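You operate a simulated robot arm through the tools that you are given. There is no shell and no other tool. Be economical: measure what you need, move in short steps, check, and stop when the job is done.

You are at the controls of a simulated robot arm. One attempt, no reset.

TASK
Gather the mugs on the tray, centre it and push the chair in.
Fine: all three upright, then the tray slid to the table's middle; the chair before the table goes under its edge. Set down upright: white mug, blue mug, green mug.
Where things are to end (x, y in the base frame): steel serving tray within 0.06 m of [0.88, 0.21]; rush chair before the table within 0.07 m of [0.74, 0.55].

Only the result counts: the job must be done as asked and must still hold three seconds after the hand-in. Knocking over, shifting, dropping, spilling or breaking anything else fails it.

THE ROBOT
A 5-joint arm with a two-finger parallel gripper on a trunk, on a base that drives. Base frame: it is fixed to the floor where the robot stands at the start and does not move with it; the origin is under the middle of the robot, x ahead of it, y to its left, z up. Lengths are in m, angles in rad, forces in N, time in s.
It reaches about 1.134 m from its shoulder. Its first joint turns from -2.601 to 2.601 rad. Places, roughly: tray [0.6, 0.1, 0.8]. Payload 1.57 kg.
The tool frame sits at the grasp point between the pads (the TCP): z along the fingers, y along the line on which they close. The tips reach 0.03 m beyond it. Largest opening 0.11 m; finger width 0.024, thickness 0.012; the body of the gripper, 0.048 by 0.112 m, starts 0.078 m behind the TCP.
Orientation is that of the tool frame in the base frame, as a unit quaternion [w, x, y, z]. With the fingers straight down and closing along the base's y, the tool's x points along the base's -x, its y along +y and its z along -z.

THE INTERFACE
- The arm moves only by the tool arm_command. Its argument "motion" is a list of rows, each an object (a shift or turn left out is 0, a gripper value left out holds the last) with "delta_pos": the shift along the tool's x, y, z in m, a list of three; "dr": the turn, a rotation vector about the tool's x, y, z in rad, a list of three; "claw": the gripper command, from -1 (shut) to 1 (fully open), values between in proportion. In form: [{"delta_pos": [tx, ty, tz], "dr": [wx, wy, wz], "claw": claw}, ...]. A call has 1 to 8 rows; each row shifts and turns the commanded pose from where the row before left it, along the tool's axes as they then stand. Rows are played at 5 a second. More than 0.05 m and 0.15 rad between two rows, or a gripper value outside its range, and nothing of the call is played. A pose out of reach is approached as far as the arm can. The call stops where the force on the tool passes 40 N (or 10 N more than at its start, if that is more) or the arm is blocked; 0.2 s more then pass. The fingers move at their own pace (about 0.153 m/s each) and stop on an object; they squeeze with about 24 N. The grip force told is the motor's: it shows also when the fingers shut on nothing. Time passes only in rows, and 0.2 s behind the last, so rows that do not move let the fingers close. It gives the time, the measured TCP pose, the force on the tool (base axes), the opening and the grip force at its end, in the units of the frame above (readings bear some noise), with the torque about the TCP (base axes, N m) and any sound that the robot's microphone picked up.
- Cameras (640 x 400 px; columns grow to the right, rows downward): "scene" is now at [0.0144, 0.1581, 1.6554]; the picture's right is [-0.25, -0.97, 0.00], its down [-0.86, 0.22, -0.47] and it looks along [0.46, -0.12, -0.88] (base axes); focal length 239 px, centre (320, 200). "wrist" rides on the gripper at [0.07, 0.016, -0.141] in the tool frame; the picture's right is [-0.23, 0.97, 0.00], its down [-0.86, -0.20, -0.48] and it looks along [-0.47, -0.11, 0.88] (tool axes); focal length 222 px, centre (320, 200). There is no depth. A picture from a camera that has moved, and an enlarged one, comes with that camera's place and axes in the base frame and with its lens.
- capture(camera): a new picture of that camera. It takes no simulated time.
- lift_body(by): slides the trunk up (or, below 0, down) by that many m; the arm and the scene camera ride with it, the base frame stays. It gives what a move gives, with no picture.
- base_move(legs): drives the robot by 1 to 6 legs, each [ahead, turn to the left] in m and rad, along the robot's own axes; the way and the turn of a leg run together, so that a leg with both is an arc; at most 1.5 m and 3.142 rad a leg. The arm and the cameras ride along, it lands a little off, and it stops where it bumps. It gives what a move gives.
- head_to(pan, tilt): turns the head with the scene camera to pan (to the left, within 2.705 rad either way) and tilt (down, from -0.506 to 1.204), counted from straight ahead of the robot. It gives what a move gives.
- zoom(camera, box): a new picture of the part [left, top, right, bottom] of that camera's present view, enlarged. It takes no simulated time.
- sign_off(): hands the job in; it is judged then, once.

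Go step by step. Nothing tells you exact positions but the pictures and the camera data: compare them with the known pose of the tool, close in by small moves and look again before you grip or let go. The budget is 120 turns and 82 pictures, counting those below and the enlarged ones. Unless the task says otherwise, let go and move clear before handing in, and close with one line.

The tools are called after ">>>" as a command line: name --argument value ..., lists and objects as JSON in quotes. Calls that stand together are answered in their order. arm_command: Moves the arm, as the interface text tells. Its arguments: {"type":"object","properties":{"motion":{"type":"array","items":{"type":"object","properties":{"delta_pos":{"type":"array","items":{"type":"number"}},"dr":{"type":"array","items":{"type":"number"}},"claw":{"type":"number"}}}}},"required":["motion"]} The other tools are called the same way: lift_body (by) slides the trunk up or down; base_move (legs) drives the base; head_to (pan, tilt) turns the head that bears the scene camera; capture (camera) takes a picture; zoom (camera, box) takes an enlarged picture of a part of a camera's view; sign_off () hands the job in.

At the start:

```text
clock: 0.0
eef_pos: [0.454, 0.3797, 0.9616]
ee_rot: [0.0, 0.004, 1.0, 0.0]
contact_force: [-0.3, -1.0, 0.0]
ft_torque: [-0.01, 0.01, 0.05]
finger_gap: 0.1097
gripper_force: 0.2
trunk travel left (down, up): [-0.694, 0.276]
robot x, y, heading: [-0.0013, 0.0018, 0.001]
head pan, tilt: [-0.251, 1.082]
```

scene: 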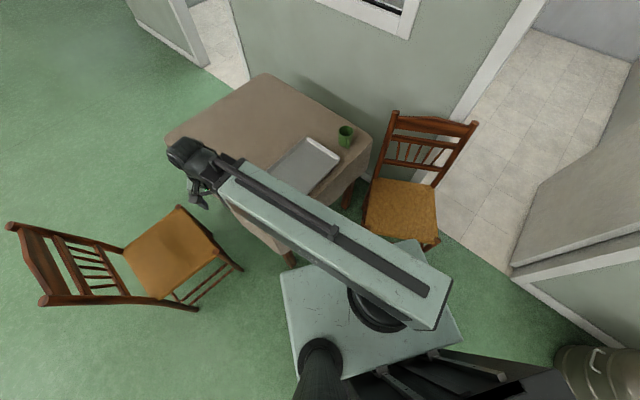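
wrist: 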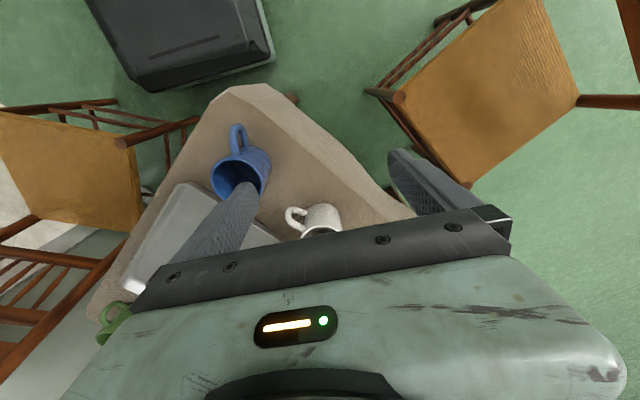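

I see a table ahead with a tray, a green mug at its far right corner, blue and white mugs near the front edge, and the chair to push at the left. I'll take closer looks first.

>>> zoom --camera "scene" --box '[160, 60, 400, 210]'

>>> zoom --camera "wrist" --box '[80, 80, 400, 280]'

```text
2.67 times, centred on (280, 135) of scene
camera zoom: at [0.0144, 0.1581, 1.6554], right [-0.25, -0.97, 0.0], down [-0.86, 0.22, -0.47], along [0.46, -0.12, -0.88], focal length 637 px, centre (427, 373)
```

zoom: 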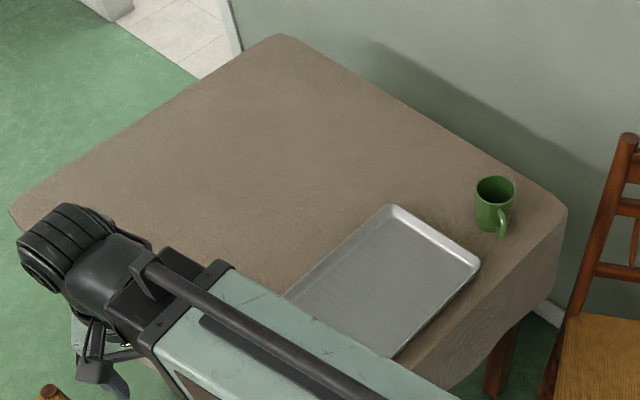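

```text
2.00 times, centred on (240, 180) of wrist
camera zoom: at [0.3855, 0.3958, 1.1032], right [0.24, 0.97, 0.0], down [0.85, -0.21, 0.48], along [0.46, -0.11, -0.88], focal length 444 px, centre (480, 240)
```

zoom: 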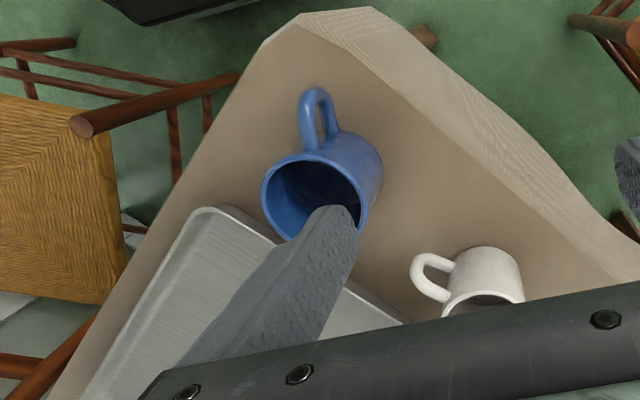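

Mugs all look upright: white about (0.59,0.35), blue (0.48,0.25), green (0.77,-0.09), and the tray centre is about (0.63,0.08). I'll move above the white mug and look again from both cameras.

>>> arm_command --motion '[{"delta_pos": [-0.045, -0.01, 0], "claw": 1}, {"delta_pos": [-0.045, -0.01, 0]}, {"delta_pos": [-0.045, -0.01, 0]}]'

>>> capture --camera "wrist"

>>> capture --camera "scene"

```text
clock: 0.8
eef_pos: [0.5864, 0.3501, 0.9614]
ee_rot: [-0.001, 0.004, 1.0, 0.001]
contact_force: [-0.3, -0.2, -0.2]
ft_torque: [0.02, 0.0, 0.01]
finger_gap: 0.11
gripper_force: 0.1
trunk travel left (down, up): [-0.694, 0.276]
robot x, y, heading: [-0.0018, 0.0036, -0.0]
head pan, tilt: [-0.251, 1.082]
```

```text
77 pictures are left
camera wrist: at [0.5191, 0.3664, 1.1031], right [0.24, 0.97, 0.0], down [0.85, -0.21, 0.48], along [0.46, -0.11, -0.88], focal length 222 px, centre (320, 200)
```

wrist: 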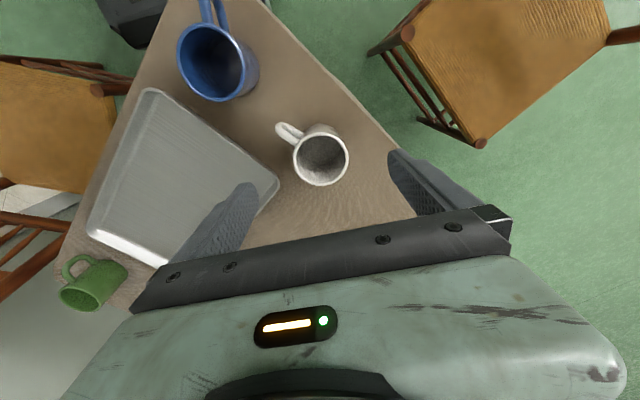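

```text
76 pictures are left
camera scene: at [0.0145, 0.1582, 1.6554], right [-0.25, -0.97, 0.0], down [-0.86, 0.22, -0.47], along [0.46, -0.12, -0.88], focal length 239 px, centre (320, 200)
```

scene: 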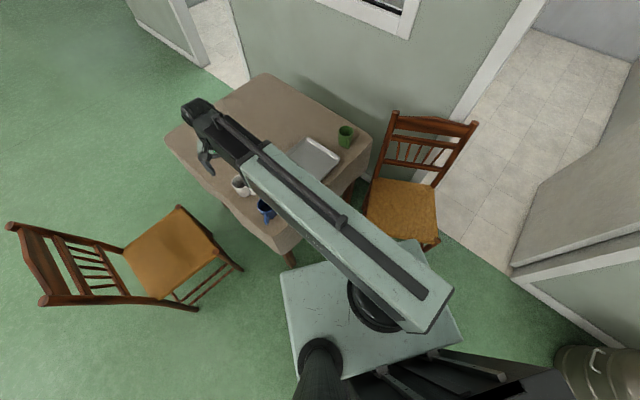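

From the two views I take the table top at z≈0.75, tray centre ≈(0.656,0.08), white mug at ≈(0.602,0.347) with its handle toward -x,-y. I'll turn the jaws 46° to clear the handle, drop a bit, and check.

>>> arm_command --motion '[{"delta_pos": [-0.016, -0.0035, 0], "dr": [0, 0, -0.134]}, {"dr": [0, 0, -0.134]}, {"dr": [0, 0, -0.134]}, {"dr": [0, 0, -0.134]}, {"dr": [0, 0, -0.134]}, {"dr": [0, 0, -0.134]}, {"delta_pos": [0, 0, 0.04]}]'

>>> capture --camera "wrist"

```text
clock: 2.4
eef_pos: [0.6043, 0.3437, 0.9612]
ee_rot: [0.0, -0.388, 0.922, 0.0]
contact_force: [-0.2, -0.3, -1.0]
ft_torque: [0.04, -0.05, 0.0]
finger_gap: 0.1101
gripper_force: 0.2
out of reach, approached as far as the arm can: row 7
trunk travel left (down, up): [-0.694, 0.276]
robot x, y, heading: [-0.0022, 0.0053, -0.001]
head pan, tilt: [-0.251, 1.082]
```

```text
75 pictures are left
camera wrist: at [0.5456, 0.3056, 1.1032], right [-0.54, 0.84, 0.0], down [0.74, 0.47, 0.48], along [0.4, 0.26, -0.88], focal length 222 px, centre (320, 200)
```

wrist: 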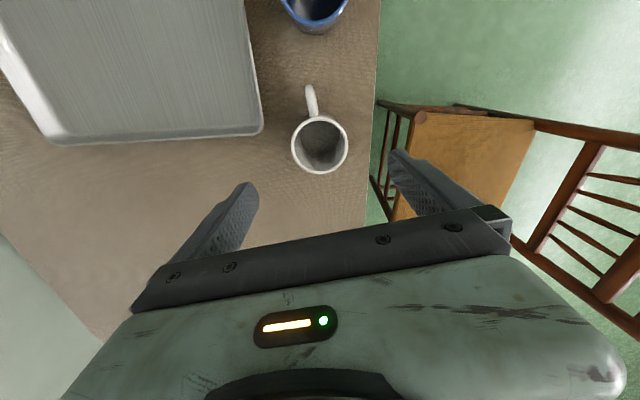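

The arm can't descend at this trunk height, so I'll lower the trunk; the white mug is centred under the jaws and its handle is clear.

>>> lift_body --by -0.12

>>> capture --camera "wrist"

>>> capture --camera "scene"

```text
clock: 3.9
eef_pos: [0.6038, 0.3441, 0.8404]
ee_rot: [0.0, -0.388, 0.922, 0.0]
contact_force: [-0.7, -0.9, -0.7]
ft_torque: [0.01, 0.0, 0.0]
finger_gap: 0.11
gripper_force: 0.0
trunk travel left (down, up): [-0.574, 0.396]
robot x, y, heading: [-0.0024, 0.0037, -0.003]
head pan, tilt: [-0.251, 1.082]
```

```text
74 pictures are left
camera wrist: at [0.5455, 0.3057, 0.9832], right [-0.54, 0.84, 0.0], down [0.74, 0.47, 0.48], along [0.4, 0.26, -0.88], focal length 222 px, centre (320, 200)
```

wrist: 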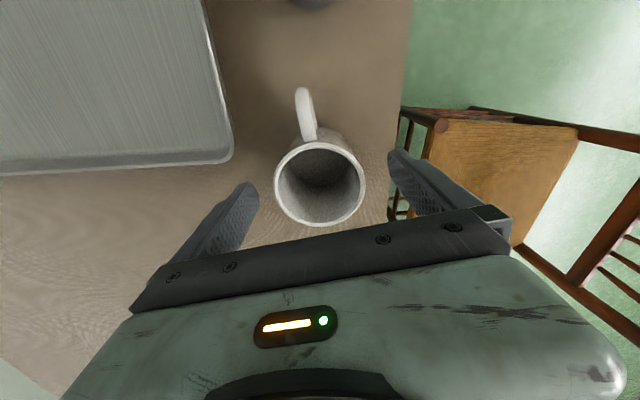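

```text
73 pictures are left
camera scene: at [0.0144, 0.1581, 1.5355], right [-0.25, -0.97, 0.0], down [-0.86, 0.22, -0.47], along [0.45, -0.12, -0.88], focal length 239 px, centre (320, 200)
```

scene: 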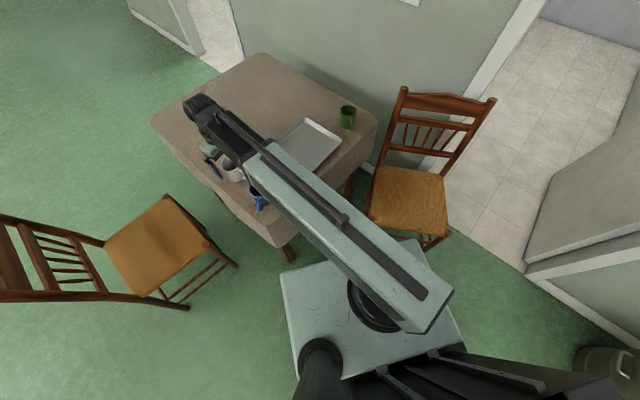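

The rim is straddled and I estimate its height at z≈0.82. I'll lower 3 cm more and close.

>>> lift_body --by -0.033

>>> arm_command --motion '[{"claw": -1}, {"claw": -1}, {"claw": -1}]'

>>> capture --camera "wrist"

```text
clock: 4.7
eef_pos: [0.6056, 0.3445, 0.808]
ee_rot: [0.0, -0.388, 0.922, 0.0]
contact_force: [0.4, -0.8, -0.5]
ft_torque: [-0.01, 0.02, -0.01]
finger_gap: 0.1098
gripper_force: 0.0
trunk travel left (down, up): [-0.541, 0.429]
robot x, y, heading: [0.0, 0.0034, 0.0]
head pan, tilt: [-0.251, 1.082]
```

```text
clock: 5.5
eef_pos: [0.604, 0.3449, 0.8089]
ee_rot: [0.001, -0.388, 0.922, 0.0]
contact_force: [1.1, 0.3, 1.3]
ft_torque: [-0.01, 0.03, 0.04]
finger_gap: 0.0712
gripper_force: 23.7
trunk travel left (down, up): [-0.541, 0.429]
robot x, y, heading: [0.0017, 0.0024, 0.007]
head pan, tilt: [-0.251, 1.082]
```

```text
72 pictures are left
camera wrist: at [0.5456, 0.3056, 0.9502], right [-0.54, 0.84, 0.0], down [0.74, 0.47, 0.48], along [0.4, 0.26, -0.88], focal length 222 px, centre (320, 200)
```

wrist: 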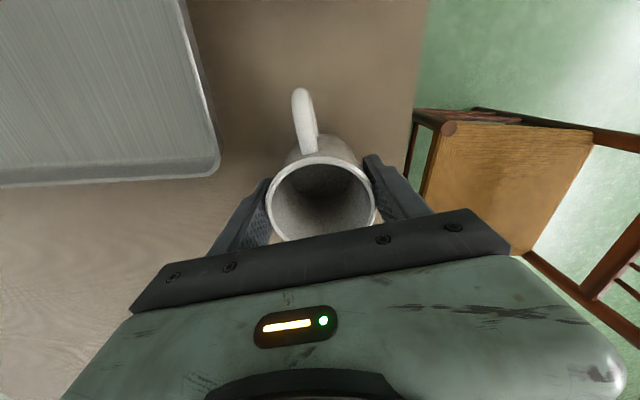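

Grip is firm (0.071 m). I'll lift by arm, carry over the tray's left far quarter, and look.

>>> arm_command --motion '[{"delta_pos": [0, 0, -0.04]}, {"delta_pos": [0, 0, -0.04]}, {"delta_pos": [0, 0, -0.04]}, {"delta_pos": [0.0245, -0.0336, 0]}, {"delta_pos": [0.0245, -0.0336, 0]}, {"delta_pos": [0.0245, -0.0336, 0]}, {"delta_pos": [0.0245, -0.0336, 0], "dr": [0, 0, 0.088]}, {"dr": [0, 0, 0.088]}]'

>>> capture --camera "wrist"

>>> capture --camera "scene"

```text
clock: 7.3
eef_pos: [0.6312, 0.1807, 0.8085]
ee_rot: [-0.001, -0.304, 0.953, -0.001]
contact_force: [-0.5, -0.2, 0.2]
ft_torque: [0.01, 0.03, 0.06]
finger_gap: 0.0711
gripper_force: 23.7
out of reach, approached as far as the arm can: row 1, 2, 3
trunk travel left (down, up): [-0.541, 0.429]
robot x, y, heading: [-0.0014, 0.0024, 0.005]
head pan, tilt: [-0.251, 1.082]
```

```text
71 pictures are left
camera wrist: at [0.5667, 0.1529, 0.9502], right [-0.38, 0.93, 0.0], down [0.81, 0.33, 0.48], along [0.44, 0.18, -0.88], focal length 222 px, centre (320, 200)
```

wrist: 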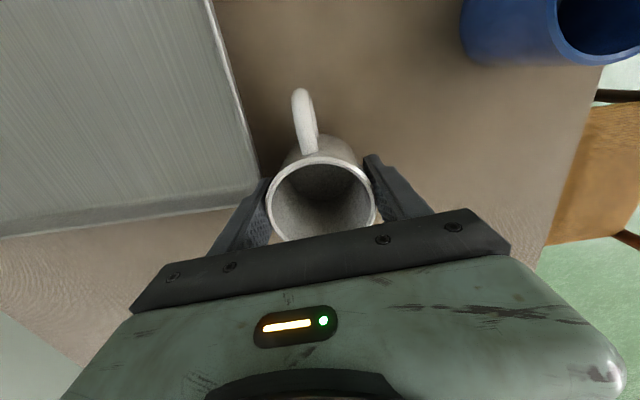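

```text
70 pictures are left
camera scene: at [0.0144, 0.158, 1.5024], right [-0.25, -0.97, 0.0], down [-0.86, 0.22, -0.47], along [0.46, -0.12, -0.88], focal length 239 px, centre (320, 200)
```

scene: 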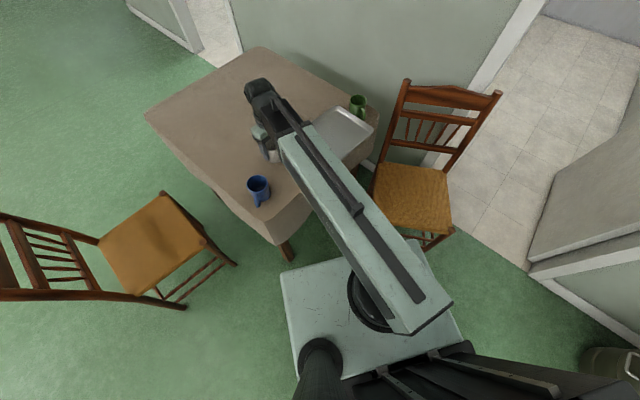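

Vertical arm moves aren't available with the tool straight down (only the trunk lifts), so the mug slid along the table and pushed the tray aside; nothing fell. I'll lift with the trunk and re-survey.

>>> lift_body --by 0.15

>>> zoom --camera "scene" --box '[160, 60, 400, 210]'

>>> capture --camera "wrist"

```text
clock: 9.0
eef_pos: [0.6309, 0.1809, 0.9576]
ee_rot: [0.0, -0.305, 0.952, 0.0]
contact_force: [0.4, 0.2, -2.0]
ft_torque: [0.0, -0.04, -0.02]
finger_gap: 0.0715
gripper_force: 23.3
trunk travel left (down, up): [-0.691, 0.279]
robot x, y, heading: [-0.0017, 0.0067, 0.001]
head pan, tilt: [-0.251, 1.082]
```

```text
2.67 times, centred on (280, 135) of scene
camera zoom: at [0.0147, 0.1582, 1.6524], right [-0.25, -0.97, 0.0], down [-0.86, 0.22, -0.47], along [0.45, -0.12, -0.88], focal length 637 px, centre (427, 373)
```

zoom: 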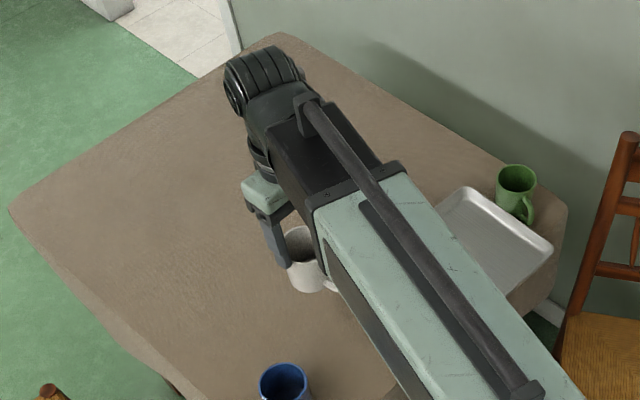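

```text
68 pictures are left
camera wrist: at [0.5669, 0.1535, 1.1001], right [-0.38, 0.92, 0.0], down [0.81, 0.33, 0.48], along [0.44, 0.18, -0.88], focal length 222 px, centre (320, 200)
```

wrist: 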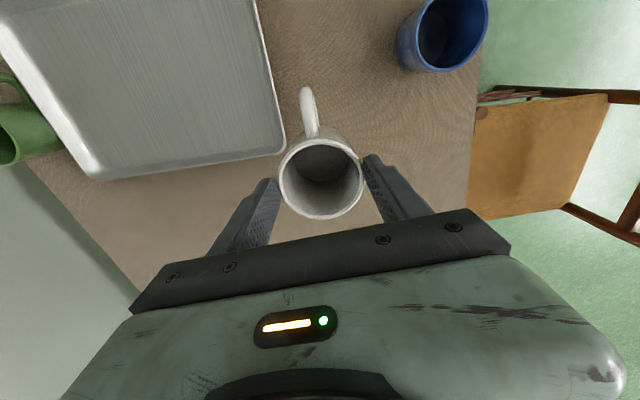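

The mug has slipped down to the fingertips, so the grip was too shallow. I'll set it back down straight away and regrip deeper.

>>> lift_body --by -0.115

>>> capture --camera "wrist"

```text
clock: 10.5
eef_pos: [0.6314, 0.1796, 0.8434]
ee_rot: [-0.001, -0.306, 0.952, 0.0]
contact_force: [-1.2, -2.0, 2.5]
ft_torque: [-0.22, -0.03, -0.09]
finger_gap: 0.0712
gripper_force: 24.0
trunk travel left (down, up): [-0.576, 0.394]
robot x, y, heading: [-0.0017, 0.0068, -0.001]
head pan, tilt: [-0.251, 1.082]
```

```text
67 pictures are left
camera wrist: at [0.5662, 0.1531, 0.9853], right [-0.38, 0.93, 0.0], down [0.81, 0.33, 0.48], along [0.44, 0.18, -0.88], focal length 222 px, centre (320, 200)
```

wrist: 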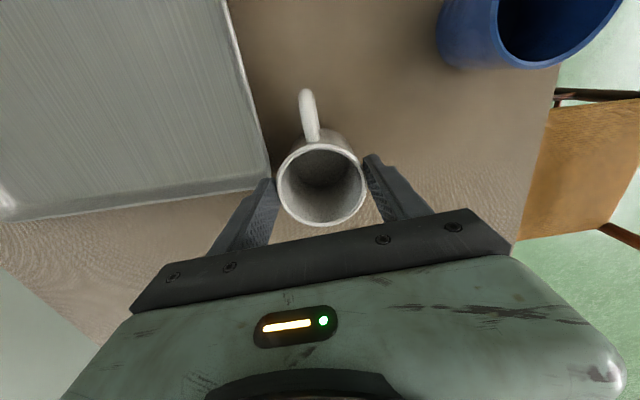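

The mug stands on the table again. I'll slide it 3 cm off the tray edge, open, and go deeper.

>>> arm_command --motion '[{"delta_pos": [0, 0.01, 0]}, {"delta_pos": [0, 0.01, 0]}, {"delta_pos": [0, 0.01, 0]}, {"claw": 0.8}, {"claw": 0.8}]'

>>> lift_body --by -0.055

>>> capture --camera "wrist"

```text
clock: 11.7
eef_pos: [0.6134, 0.2048, 0.8446]
ee_rot: [-0.001, -0.305, 0.952, 0.001]
contact_force: [0.0, -0.6, -0.5]
ft_torque: [-0.02, 0.01, 0.02]
finger_gap: 0.0993
gripper_force: 0.0
trunk travel left (down, up): [-0.576, 0.394]
robot x, y, heading: [-0.0034, 0.0074, -0.0]
head pan, tilt: [-0.251, 1.082]
```

```text
clock: 12.7
eef_pos: [0.6135, 0.2057, 0.7875]
ee_rot: [0.0, -0.305, 0.952, 0.0]
contact_force: [0.2, -0.2, -0.5]
ft_torque: [-0.01, 0.0, 0.0]
finger_gap: 0.0986
gripper_force: 0.1
trunk travel left (down, up): [-0.521, 0.449]
robot x, y, heading: [-0.0029, 0.0068, 0.001]
head pan, tilt: [-0.251, 1.082]
```

```text
66 pictures are left
camera wrist: at [0.5495, 0.1779, 0.9302], right [-0.38, 0.92, 0.0], down [0.81, 0.33, 0.48], along [0.44, 0.18, -0.88], focal length 222 px, centre (320, 200)
```

wrist: 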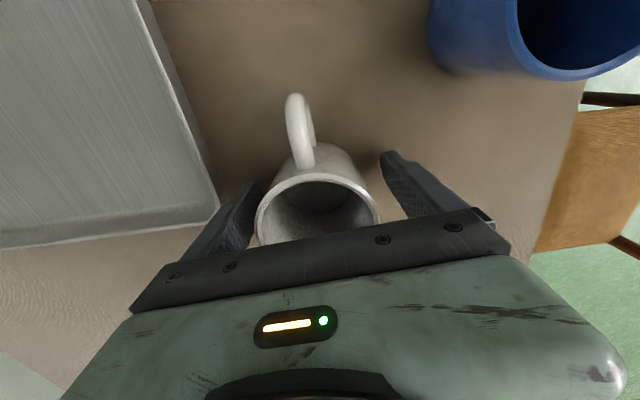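

No contact yet at TCP 0.7875. A little lower, then grip and test lift.

>>> lift_body --by -0.01

>>> arm_command --motion '[{"claw": -1}, {"claw": -1}, {"claw": -1}]'

>>> lift_body --by 0.05

>>> capture --camera "wrist"

```text
clock: 13.1
eef_pos: [0.6133, 0.2057, 0.7832]
ee_rot: [0.001, -0.304, 0.953, 0.0]
contact_force: [-2.1, 1.0, 18.8]
ft_torque: [0.15, 0.39, -0.27]
finger_gap: 0.0988
gripper_force: 0.1
trunk travel left (down, up): [-0.514, 0.456]
robot x, y, heading: [0.0018, 0.0039, 0.003]
head pan, tilt: [-0.251, 1.082]
stopped: the force on the tool passed its limit at 48 N (the readings are from after the stop); the commanded pose is now the measured one
```

```text
clock: 13.9
eef_pos: [0.6135, 0.2056, 0.7823]
ee_rot: [0.001, -0.305, 0.952, 0.0]
contact_force: [4.1, -4.5, 26.8]
ft_torque: [0.55, 0.75, 0.03]
finger_gap: 0.0713
gripper_force: 23.9
trunk travel left (down, up): [-0.514, 0.456]
robot x, y, heading: [0.0013, 0.0052, 0.003]
head pan, tilt: [-0.251, 1.082]
```

```text
clock: 14.8
eef_pos: [0.6142, 0.206, 0.8308]
ee_rot: [0.001, -0.305, 0.952, 0.0]
contact_force: [0.2, 0.4, -2.1]
ft_torque: [-0.01, 0.03, -0.02]
finger_gap: 0.0712
gripper_force: 24.1
trunk travel left (down, up): [-0.564, 0.406]
robot x, y, heading: [-0.0, 0.003, -0.001]
head pan, tilt: [-0.251, 1.082]
```

```text
65 pictures are left
camera wrist: at [0.5502, 0.1781, 0.9726], right [-0.38, 0.93, 0.0], down [0.81, 0.33, 0.48], along [0.44, 0.18, -0.88], focal length 222 px, centre (320, 200)
```

wrist: 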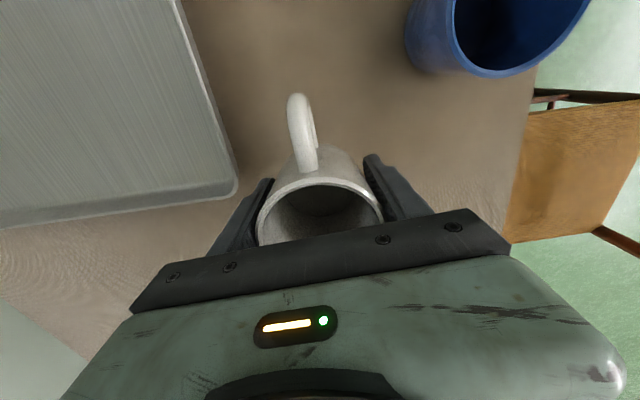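

Firm grip now, with the table top at z≈0.752. Lift more and survey the tray.

>>> lift_body --by 0.12

>>> arm_command --motion '[{"delta_pos": [0, -0.04, 0]}, {"delta_pos": [0, -0.04, 0]}]'

>>> capture --camera "wrist"

>>> capture --camera "scene"

```text
clock: 16.3
eef_pos: [0.6149, 0.2047, 0.9516]
ee_rot: [0.001, -0.305, 0.952, 0.0]
contact_force: [0.1, 0.5, -2.5]
ft_torque: [0.01, 0.01, 0.01]
finger_gap: 0.0712
gripper_force: 24.3
trunk travel left (down, up): [-0.684, 0.286]
robot x, y, heading: [-0.0, 0.0046, 0.002]
head pan, tilt: [-0.251, 1.082]
```

```text
clock: 16.9
eef_pos: [0.6615, 0.1408, 0.9503]
ee_rot: [0.002, -0.304, 0.953, -0.001]
contact_force: [-0.2, 0.1, -1.4]
ft_torque: [0.02, -0.02, 0.03]
finger_gap: 0.0712
gripper_force: 24.3
trunk travel left (down, up): [-0.684, 0.286]
robot x, y, heading: [-0.0016, 0.0075, 0.003]
head pan, tilt: [-0.251, 1.082]
```

```text
64 pictures are left
camera wrist: at [0.596, 0.1123, 1.0926], right [-0.38, 0.93, 0.0], down [0.81, 0.33, 0.48], along [0.44, 0.18, -0.88], focal length 222 px, centre (320, 200)
```

wrist: 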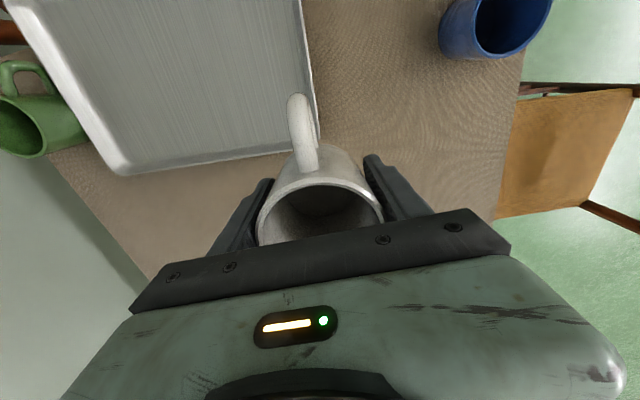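

```text
63 pictures are left
camera scene: at [0.0149, 0.1581, 1.6451], right [-0.25, -0.97, 0.0], down [-0.86, 0.22, -0.47], along [0.45, -0.12, -0.88], focal length 239 px, centre (320, 200)
```

scene: 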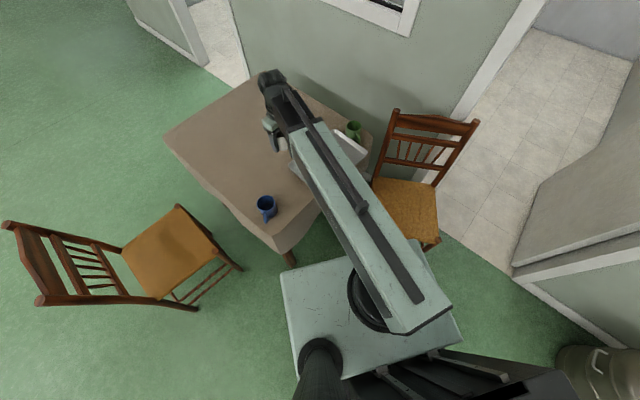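

The tray is now centred near (0.66,-0.04), its near edge probably hanging slightly over the table edge. I'll put the white mug on its table-side left quarter at about (0.653,0.05); moving above first.

>>> arm_command --motion '[{"delta_pos": [0.0297, -0.0347, 0]}, {"delta_pos": [0.0297, -0.0347, 0]}, {"dr": [0, 0, 0.11]}]'

>>> capture --camera "wrist"

>>> zoom --camera "scene" --box '[200, 60, 440, 210]'

```text
clock: 17.7
eef_pos: [0.6529, 0.0483, 0.9519]
ee_rot: [0.001, -0.251, 0.968, 0.0]
contact_force: [1.2, 0.0, -1.4]
ft_torque: [0.03, 0.02, 0.0]
finger_gap: 0.0711
gripper_force: 24.0
trunk travel left (down, up): [-0.684, 0.286]
robot x, y, heading: [-0.002, 0.0015, -0.001]
head pan, tilt: [-0.251, 1.082]
```

```text
62 pictures are left
camera wrist: at [0.5857, 0.0285, 1.0927], right [-0.28, 0.96, 0.0], down [0.84, 0.24, 0.48], along [0.46, 0.13, -0.88], focal length 222 px, centre (320, 200)
```

wrist: 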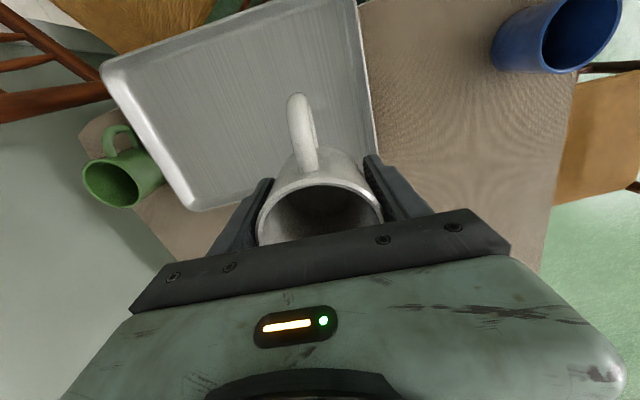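

```text
2.67 times, centred on (320, 135) of scene
camera zoom: at [0.0148, 0.1576, 1.6452], right [-0.25, -0.97, 0.0], down [-0.86, 0.22, -0.47], along [0.45, -0.12, -0.88], focal length 637 px, centre (320, 373)
```

zoom: 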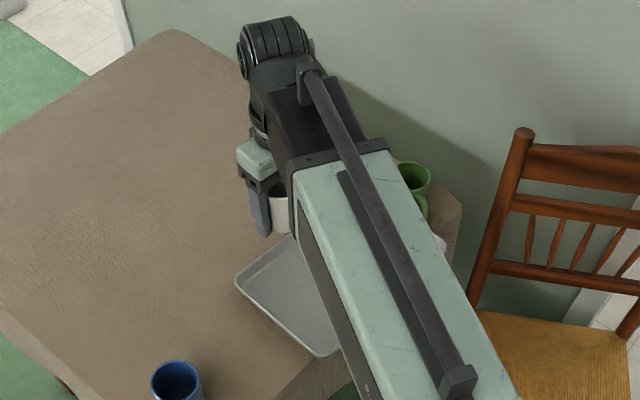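

Position fits. Lowering the mug onto the tray.

>>> lift_body --by -0.158

>>> lift_body --by -0.005

>>> capture --camera "wrist"

```text
clock: 19.6
eef_pos: [0.6532, 0.049, 0.7927]
ee_rot: [0.001, -0.251, 0.968, 0.001]
contact_force: [-0.1, -0.2, -1.9]
ft_torque: [-0.01, -0.04, -0.02]
finger_gap: 0.0713
gripper_force: 24.7
trunk travel left (down, up): [-0.526, 0.444]
robot x, y, heading: [0.0004, 0.0054, 0.004]
head pan, tilt: [-0.251, 1.082]
```

```text
clock: 20.1
eef_pos: [0.6529, 0.0501, 0.7879]
ee_rot: [0.001, -0.252, 0.968, 0.0]
contact_force: [0.2, 0.3, -2.1]
ft_torque: [0.05, -0.03, 0.0]
finger_gap: 0.0712
gripper_force: 24.5
trunk travel left (down, up): [-0.521, 0.449]
robot x, y, heading: [-0.0016, 0.0048, 0.002]
head pan, tilt: [-0.251, 1.082]
```

```text
60 pictures are left
camera wrist: at [0.5857, 0.0291, 0.9296], right [-0.28, 0.96, 0.0], down [0.84, 0.24, 0.48], along [0.46, 0.13, -0.88], focal length 222 px, centre (320, 200)
```

wrist: 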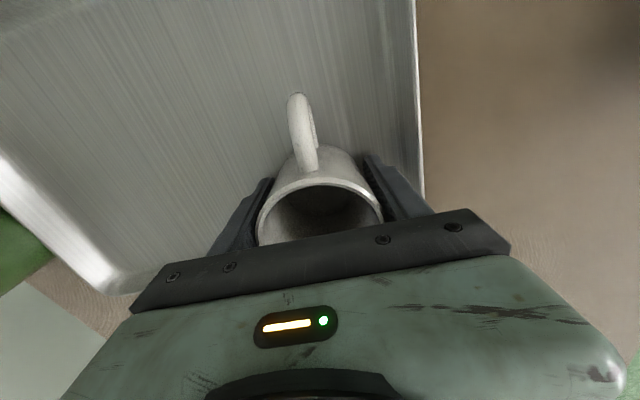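

Still hanging free by a hair; a few mm more.

>>> lift_body --by -0.004

```text
clock: 20.5
eef_pos: [0.6528, 0.0489, 0.786]
ee_rot: [0.003, -0.252, 0.968, 0.0]
contact_force: [-0.8, -1.2, 23.1]
ft_torque: [0.29, 0.57, 0.07]
finger_gap: 0.0713
gripper_force: 23.7
trunk travel left (down, up): [-0.519, 0.451]
robot x, y, heading: [-0.0022, 0.0027, 0.003]
head pan, tilt: [-0.251, 1.082]
stopped: the force on the tool passed its limit at 51 N (the readings are from after the stop); the commanded pose is now the measured one
```

The mug is seated on the tray. Release partway and rise.

>>> arm_command --motion '[{"claw": 0.55}, {"claw": 0.55}]'

>>> lift_body --by 0.165

>>> capture --camera "wrist"

```text
clock: 21.1
eef_pos: [0.6534, 0.0479, 0.7877]
ee_rot: [0.004, -0.251, 0.968, 0.001]
contact_force: [6.7, -12.9, 34.9]
ft_torque: [0.49, 0.64, 0.1]
finger_gap: 0.0746
gripper_force: 0.1
trunk travel left (down, up): [-0.519, 0.451]
robot x, y, heading: [-0.0047, 0.0072, 0.002]
head pan, tilt: [-0.251, 1.082]
```

```text
clock: 23.0
eef_pos: [0.6546, 0.0495, 0.9494]
ee_rot: [0.002, -0.253, 0.968, -0.001]
contact_force: [-0.4, 0.3, -0.8]
ft_torque: [-0.01, 0.03, -0.01]
finger_gap: 0.0854
gripper_force: 0.0
trunk travel left (down, up): [-0.684, 0.286]
robot x, y, heading: [-0.0002, 0.0017, 0.001]
head pan, tilt: [-0.251, 1.082]
```

```text
59 pictures are left
camera wrist: at [0.5865, 0.0291, 1.092], right [-0.28, 0.96, 0.0], down [0.84, 0.24, 0.48], along [0.46, 0.13, -0.88], focal length 222 px, centre (320, 200)
```

wrist: 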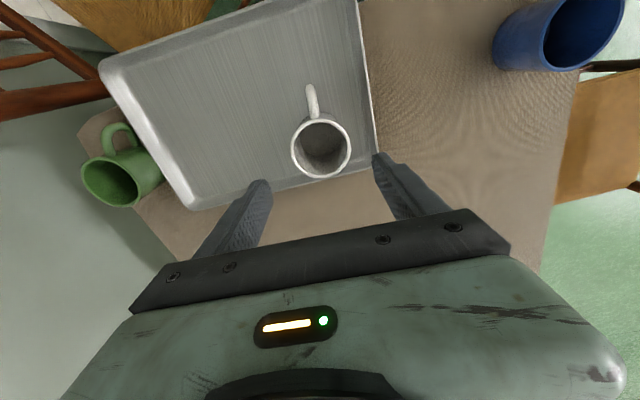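

White stands upright on the tray. Before adding more, I'll grip the tray's left short rim and draw it safely onto the table; moving above that rim now.

>>> arm_command --motion '[{"delta_pos": [0.0303, 0.0241, 0], "claw": 0.2}, {"delta_pos": [0.0303, 0.0241, 0]}, {"delta_pos": [0.0303, 0.0241, 0]}]'

>>> lift_body --by -0.08

>>> capture --camera "wrist"

```text
clock: 23.8
eef_pos: [0.5698, 0.0703, 0.9509]
ee_rot: [0.001, -0.252, 0.968, 0.0]
contact_force: [0.7, -0.4, 0.1]
ft_torque: [0.01, -0.02, -0.05]
finger_gap: 0.0659
gripper_force: 0.1
out of reach, approached as far as the arm can: row 3
trunk travel left (down, up): [-0.684, 0.286]
robot x, y, heading: [0.0013, 0.0066, 0.001]
head pan, tilt: [-0.251, 1.082]
```

```text
clock: 25.0
eef_pos: [0.5693, 0.0694, 0.8708]
ee_rot: [0.002, -0.252, 0.968, 0.0]
contact_force: [0.5, 1.3, -0.1]
ft_torque: [0.03, 0.01, 0.01]
finger_gap: 0.066
gripper_force: 0.1
trunk travel left (down, up): [-0.604, 0.366]
robot x, y, heading: [-0.0019, 0.0049, 0.002]
head pan, tilt: [-0.251, 1.082]
```

```text
58 pictures are left
camera wrist: at [0.5017, 0.049, 1.0122], right [-0.28, 0.96, 0.0], down [0.84, 0.24, 0.48], along [0.46, 0.13, -0.88], focal length 222 px, centre (320, 200)
```

wrist: 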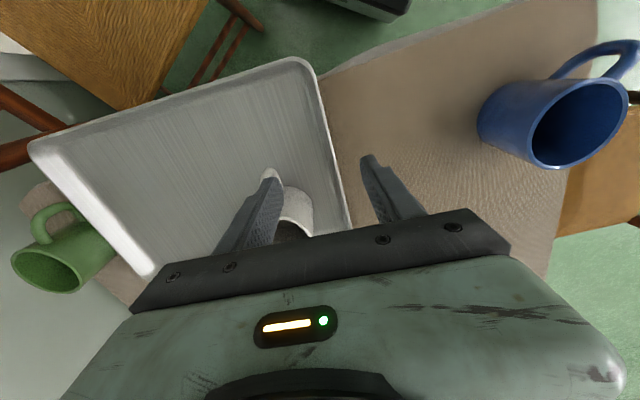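

I'm at the arm's minimum radius but the rim lies between the jaws. Narrow the jaws to spare the white handle, lower over the rim and check.

>>> arm_command --motion '[{"claw": 0.02}, {"claw": 0.02}]'

>>> lift_body --by -0.055

>>> capture --camera "wrist"

```text
clock: 25.6
eef_pos: [0.5696, 0.069, 0.8702]
ee_rot: [0.002, -0.252, 0.968, 0.0]
contact_force: [0.1, -0.2, 0.0]
ft_torque: [0.04, 0.02, -0.01]
finger_gap: 0.056
gripper_force: 0.0
trunk travel left (down, up): [-0.604, 0.366]
robot x, y, heading: [-0.0001, 0.0051, -0.001]
head pan, tilt: [-0.251, 1.082]
```

```text
clock: 26.5
eef_pos: [0.5685, 0.0703, 0.8162]
ee_rot: [0.002, -0.253, 0.968, 0.0]
contact_force: [-0.1, 0.4, -0.1]
ft_torque: [-0.04, -0.01, -0.02]
finger_gap: 0.056
gripper_force: 0.1
trunk travel left (down, up): [-0.549, 0.421]
robot x, y, heading: [0.0004, 0.006, 0.001]
head pan, tilt: [-0.251, 1.082]
```

```text
57 pictures are left
camera wrist: at [0.5018, 0.0489, 0.9572], right [-0.28, 0.96, 0.0], down [0.84, 0.24, 0.48], along [0.46, 0.13, -0.88], focal length 222 px, centre (320, 200)
```

wrist: 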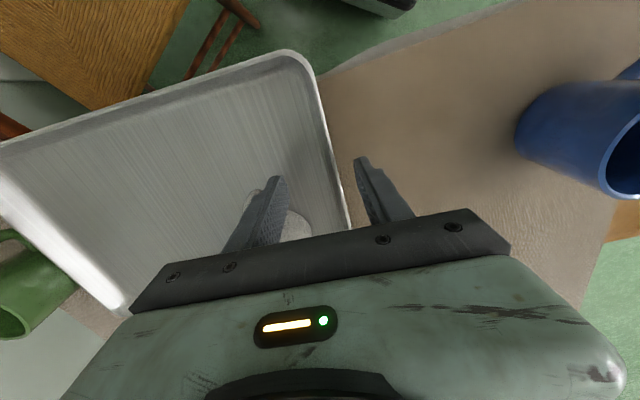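

Rim is between the fingers. Lower and close on it.

>>> lift_body --by -0.022

>>> arm_command --motion '[{"claw": -1}, {"claw": -1}, {"claw": -1}]'

>>> capture --camera "wrist"

```text
clock: 27.2
eef_pos: [0.5695, 0.0692, 0.7933]
ee_rot: [0.001, -0.253, 0.967, 0.0]
contact_force: [0.8, -0.6, 0.2]
ft_torque: [0.01, 0.01, 0.0]
finger_gap: 0.0562
gripper_force: 0.0
trunk travel left (down, up): [-0.527, 0.443]
robot x, y, heading: [-0.0021, 0.0038, 0.005]
head pan, tilt: [-0.251, 1.082]
```

```text
clock: 28.0
eef_pos: [0.5696, 0.0695, 0.7934]
ee_rot: [0.002, -0.252, 0.968, 0.0]
contact_force: [1.5, 0.4, 3.2]
ft_torque: [-0.46, -0.11, 0.59]
finger_gap: 0.0078
gripper_force: 24.5
trunk travel left (down, up): [-0.527, 0.443]
robot x, y, heading: [0.0027, 0.0046, 0.004]
head pan, tilt: [-0.251, 1.082]
```

```text
56 pictures are left
camera wrist: at [0.5019, 0.0489, 0.9352], right [-0.28, 0.96, 0.0], down [0.84, 0.24, 0.48], along [0.46, 0.13, -0.88], focal length 222 px, centre (320, 200)
```

wrist: 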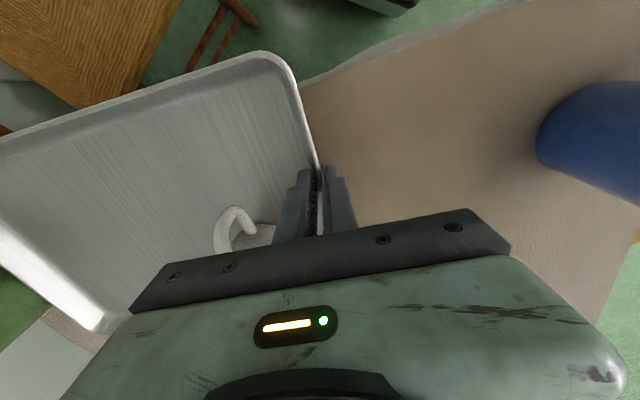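

Rim gripped. Dragging the tray slowly onto the table.

>>> arm_command --motion '[{"delta_pos": [-0.015, 0, 0]}, {"delta_pos": [-0.02, 0.005, 0]}, {"delta_pos": [-0.02, 0.01, 0]}, {"delta_pos": [-0.018, 0.013, 0]}, {"delta_pos": [-0.018, 0.013, 0]}, {"delta_pos": [-0.018, 0.013, 0]}, {"delta_pos": [-0.018, 0.013, 0]}, {"delta_pos": [-0.013, 0.013, 0]}]'

>>> capture --camera "wrist"

>>> capture --camera "scene"

```text
clock: 29.8
eef_pos: [0.6526, 0.2084, 0.7931]
ee_rot: [0.002, -0.251, 0.968, 0.001]
contact_force: [0.5, -0.9, 3.5]
ft_torque: [-0.65, 0.24, -0.34]
finger_gap: 0.007
gripper_force: 23.7
trunk travel left (down, up): [-0.527, 0.443]
robot x, y, heading: [-0.001, 0.0061, 0.004]
head pan, tilt: [-0.251, 1.082]
```

```text
55 pictures are left
camera wrist: at [0.5853, 0.1876, 0.9353], right [-0.28, 0.96, 0.0], down [0.84, 0.24, 0.48], along [0.46, 0.13, -0.88], focal length 222 px, centre (320, 200)
```

wrist: 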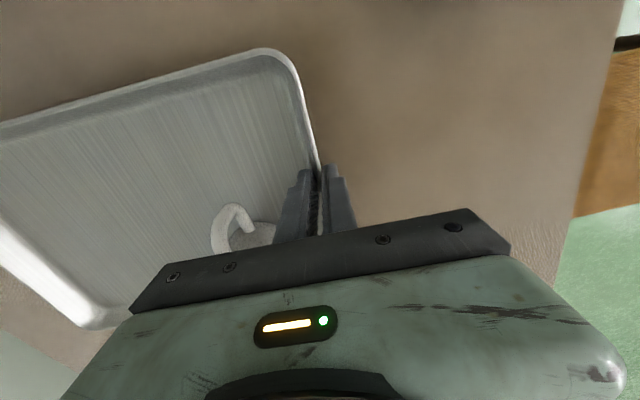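

```text
54 pictures are left
camera scene: at [0.0144, 0.1578, 1.4878], right [-0.25, -0.97, 0.0], down [-0.86, 0.22, -0.47], along [0.46, -0.12, -0.88], focal length 239 px, centre (320, 200)
```

scene: 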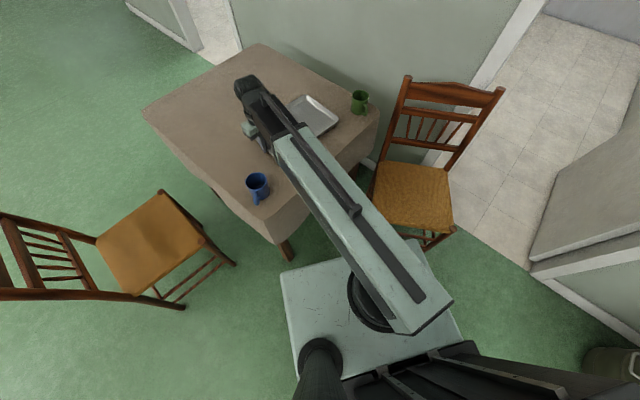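

The drag worked cleanly; tray centre ≈(0.74,0.08) now, white still standing. Release, rise, and back the base up 0.1 m since the blue mug is inside the minimum radius.

>>> arm_command --motion '[{"claw": 0.0}, {"claw": 0.0}]'

>>> lift_body --by 0.16

>>> base_move --legs '[[-0.1, 0]]'

>>> capture --camera "wrist"

>>> capture --camera "scene"

```text
clock: 30.4
eef_pos: [0.6524, 0.2075, 0.7941]
ee_rot: [0.001, -0.252, 0.968, 0.001]
contact_force: [-0.6, -0.7, 0.6]
ft_torque: [-0.01, 0.0, -0.01]
finger_gap: 0.0551
gripper_force: 0.0
trunk travel left (down, up): [-0.527, 0.443]
robot x, y, heading: [-0.0031, 0.0017, 0.003]
head pan, tilt: [-0.251, 1.082]
```

```text
clock: 32.2
eef_pos: [0.6537, 0.2074, 0.9529]
ee_rot: [0.002, -0.251, 0.968, 0.0]
contact_force: [0.2, 0.0, -0.5]
ft_torque: [-0.01, -0.01, -0.02]
finger_gap: 0.0549
gripper_force: 0.0
trunk travel left (down, up): [-0.687, 0.283]
robot x, y, heading: [-0.0018, 0.0055, 0.0]
head pan, tilt: [-0.251, 1.082]
```

```text
clock: 33.4
eef_pos: [0.551, 0.2075, 0.9536]
ee_rot: [0.002, -0.25, 0.968, 0.0]
contact_force: [0.4, 0.6, -1.5]
ft_torque: [0.0, 0.01, 0.01]
finger_gap: 0.0553
gripper_force: 0.0
trunk travel left (down, up): [-0.687, 0.283]
robot x, y, heading: [-0.0995, 0.0041, 0.002]
head pan, tilt: [-0.251, 1.082]
```

```text
53 pictures are left
camera wrist: at [0.4844, 0.1869, 1.0951], right [-0.28, 0.96, 0.0], down [0.84, 0.24, 0.48], along [0.46, 0.13, -0.88], focal length 222 px, centre (320, 200)
```

wrist: 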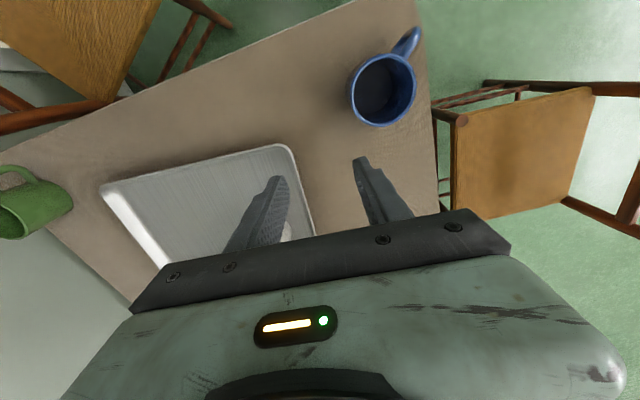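

```text
52 pictures are left
camera scene: at [-0.0862, 0.158, 1.6477], right [-0.25, -0.97, 0.0], down [-0.86, 0.22, -0.47], along [0.45, -0.12, -0.88], focal length 239 px, centre (320, 200)
```

scene: 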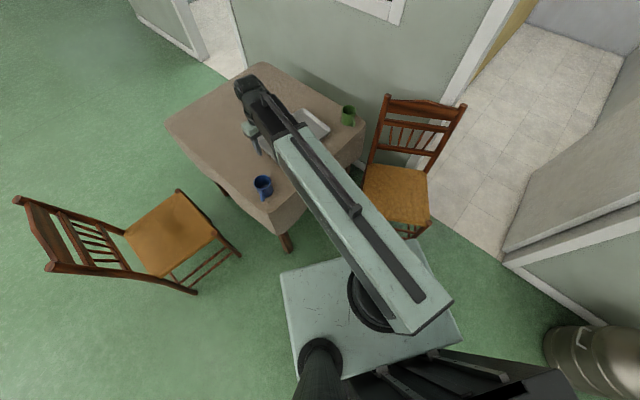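

Blue mug at about (0.475,0.257), handle toward -x. I'll centre over it with the jaws across the handle line.

>>> arm_command --motion '[{"delta_pos": [0.0213, 0.04, 0], "claw": 1}, {"delta_pos": [0.0213, 0.04, 0]}, {"dr": [0, 0, 0.143]}, {"dr": [0, 0, 0.143]}, {"dr": [0, 0, 0.143]}, {"dr": [0, 0, 0.143]}, {"dr": [0, 0, 0.143]}]'

>>> capture --camera "wrist"

```text
clock: 35.0
eef_pos: [0.4749, 0.2572, 0.9536]
ee_rot: [0.001, 0.104, 0.995, 0.001]
contact_force: [-0.2, 0.1, 1.0]
ft_torque: [-0.03, 0.05, -0.01]
finger_gap: 0.1098
gripper_force: 0.1
trunk travel left (down, up): [-0.687, 0.283]
robot x, y, heading: [-0.0979, 0.0039, -0.002]
head pan, tilt: [-0.251, 1.082]
```

```text
51 pictures are left
camera wrist: at [0.4119, 0.2863, 1.0953], right [0.42, 0.91, 0.0], down [0.79, -0.37, 0.48], along [0.44, -0.2, -0.88], focal length 222 px, centre (320, 200)
```

wrist: 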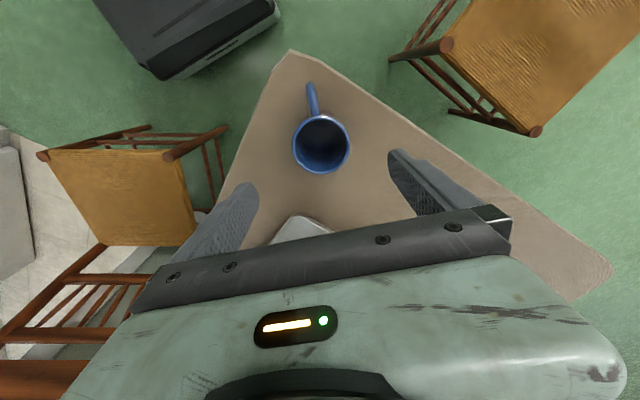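

Centred exactly as the white one was. Lower, grip, and lift with the trunk.

>>> lift_body --by -0.168

>>> arm_command --motion '[{"claw": -1}, {"claw": -1}, {"claw": -1}]'

>>> lift_body --by 0.05

>>> capture --camera "wrist"

```text
clock: 36.9
eef_pos: [0.476, 0.2565, 0.7848]
ee_rot: [0.002, 0.103, 0.995, 0.0]
contact_force: [-0.7, 1.2, -0.4]
ft_torque: [-0.02, -0.01, 0.02]
finger_gap: 0.1098
gripper_force: 0.1
trunk travel left (down, up): [-0.519, 0.451]
robot x, y, heading: [-0.1013, 0.0029, -0.001]
head pan, tilt: [-0.251, 1.082]
```

```text
clock: 37.7
eef_pos: [0.4759, 0.2563, 0.7855]
ee_rot: [0.002, 0.103, 0.995, 0.0]
contact_force: [0.3, 1.7, 1.7]
ft_torque: [-0.05, 0.04, 0.0]
finger_gap: 0.0718
gripper_force: 24.0
trunk travel left (down, up): [-0.519, 0.451]
robot x, y, heading: [-0.1016, 0.0033, -0.002]
head pan, tilt: [-0.251, 1.082]
```

```text
clock: 38.6
eef_pos: [0.4758, 0.2561, 0.835]
ee_rot: [0.002, 0.103, 0.995, 0.001]
contact_force: [0.7, 0.5, -1.4]
ft_torque: [0.02, -0.01, 0.0]
finger_gap: 0.0714
gripper_force: 23.8
trunk travel left (down, up): [-0.569, 0.401]
robot x, y, heading: [-0.1019, 0.0012, -0.004]
head pan, tilt: [-0.251, 1.082]
```

```text
50 pictures are left
camera wrist: at [0.4119, 0.2862, 0.9772], right [0.42, 0.91, 0.0], down [0.79, -0.37, 0.48], along [0.44, -0.2, -0.88], focal length 222 px, centre (320, 200)
```

wrist: 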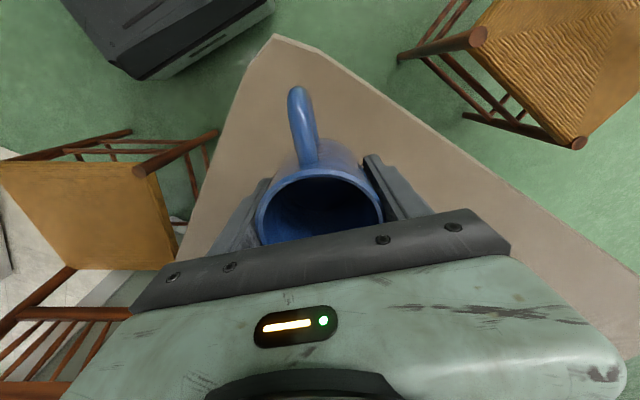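

Held well. Lift, carry over the tray, then spin so its handle points to the tray's far side.

>>> lift_body --by 0.12

>>> arm_command --motion '[{"delta_pos": [-0.0378, -0.0203, 0], "dr": [0, 0, 0]}, {"delta_pos": [-0.0378, -0.0203, 0]}, {"delta_pos": [-0.0378, -0.0203, 0]}, {"delta_pos": [-0.0378, -0.0203, 0]}, {"delta_pos": [-0.0378, -0.0203, 0]}, {"delta_pos": [-0.0378, -0.0203, 0]}, {"delta_pos": [-0.0378, -0.0203, 0]}, {"dr": [0, 0, 0.143]}]'

>>> arm_command --motion '[{"dr": [0, 0, 0.143]}, {"dr": [0, 0, 0.143]}, {"dr": [0, 0, 0.143]}, {"dr": [0, 0, 0.143]}, {"dr": [0, 0, 0.143]}, {"dr": [0, 0, 0.143]}, {"dr": [0, 0, 0.143]}, {"dr": [0, 0, 0.143]}]'

>>> arm_command --motion '[{"dr": [0, 0, 0.143]}, {"dr": [0, 0, 0.143]}, {"dr": [0, 0, 0.143]}, {"dr": [0, 0, 0.143]}, {"dr": [0, 0, 0.143]}, {"dr": [0, 0, 0.143]}, {"dr": [0, 0, 0.143]}, {"dr": [0, 0, 0.143]}]'

>>> capture --camera "wrist"

>>> capture --camera "scene"

```text
clock: 40.1
eef_pos: [0.476, 0.2573, 0.9558]
ee_rot: [0.001, 0.103, 0.995, 0.0]
contact_force: [0.0, -0.9, -2.4]
ft_torque: [0.03, 0.0, -0.05]
finger_gap: 0.0714
gripper_force: 23.6
trunk travel left (down, up): [-0.689, 0.281]
robot x, y, heading: [-0.1059, 0.0033, 0.004]
head pan, tilt: [-0.251, 1.082]
```

```text
clock: 41.9
eef_pos: [0.7078, 0.0647, 0.9558]
ee_rot: [0.001, 0.174, 0.985, 0.002]
contact_force: [-0.2, -0.3, -2.0]
ft_torque: [-0.03, 0.02, -0.01]
finger_gap: 0.0714
gripper_force: 23.6
out of reach, approached as far as the arm can: row 4, 6
trunk travel left (down, up): [-0.689, 0.281]
robot x, y, heading: [-0.1023, 0.003, -0.004]
head pan, tilt: [-0.251, 1.082]
```

```text
clock: 43.7
eef_pos: [0.7059, 0.0638, 0.956]
ee_rot: [0.0, 0.68, 0.733, 0.002]
contact_force: [0.1, -0.2, -1.9]
ft_torque: [-0.03, -0.02, -0.01]
finger_gap: 0.0717
gripper_force: 24.4
trunk travel left (down, up): [-0.689, 0.281]
robot x, y, heading: [-0.1002, 0.0027, 0.004]
head pan, tilt: [-0.251, 1.082]
```

```text
clock: 45.5
eef_pos: [0.7058, 0.0624, 0.9564]
ee_rot: [0.0, 0.969, 0.249, 0.002]
contact_force: [-0.2, 0.0, -1.4]
ft_torque: [-0.01, 0.06, -0.03]
finger_gap: 0.0713
gripper_force: 24.3
trunk travel left (down, up): [-0.689, 0.281]
robot x, y, heading: [-0.1005, 0.0052, -0.002]
head pan, tilt: [-0.251, 1.082]
```

```text
49 pictures are left
camera wrist: at [0.7762, 0.0819, 1.0975], right [0.27, -0.96, 0.0], down [-0.85, -0.24, 0.48], along [-0.46, -0.13, -0.88], focal length 222 px, centre (320, 200)
```

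wrist: 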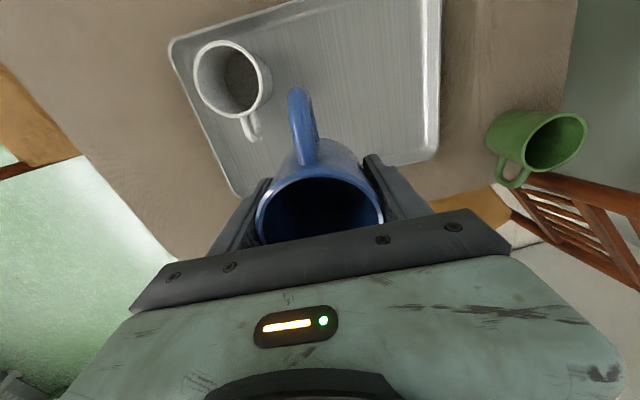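

```text
48 pictures are left
camera scene: at [-0.0861, 0.158, 1.6497], right [-0.25, -0.97, 0.0], down [-0.86, 0.22, -0.47], along [0.45, -0.12, -0.88], focal length 239 px, centre (320, 200)
```

scene: 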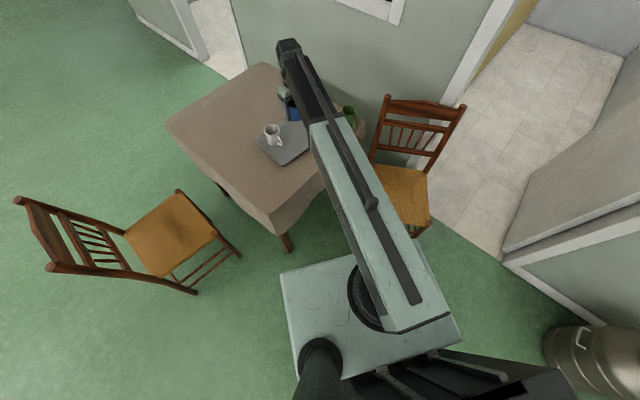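

Blue is over the near-middle of the tray with clear room around. Lowering.

>>> lift_body --by -0.163

>>> lift_body --by -0.005

```text
clock: 47.4
eef_pos: [0.7062, 0.0639, 0.7931]
ee_rot: [0.0, 0.968, 0.251, 0.002]
contact_force: [-0.4, -0.3, -1.7]
ft_torque: [0.03, 0.0, -0.04]
finger_gap: 0.0716
gripper_force: 24.0
trunk travel left (down, up): [-0.526, 0.444]
robot x, y, heading: [-0.1065, 0.0035, -0.003]
head pan, tilt: [-0.251, 1.082]
```

```text
clock: 47.9
eef_pos: [0.706, 0.0638, 0.7881]
ee_rot: [0.001, 0.968, 0.25, 0.002]
contact_force: [4.7, -1.8, 13.9]
ft_torque: [0.09, 0.04, 0.03]
finger_gap: 0.0714
gripper_force: 23.7
trunk travel left (down, up): [-0.521, 0.449]
robot x, y, heading: [-0.1023, 0.0003, -0.001]
head pan, tilt: [-0.251, 1.082]
```

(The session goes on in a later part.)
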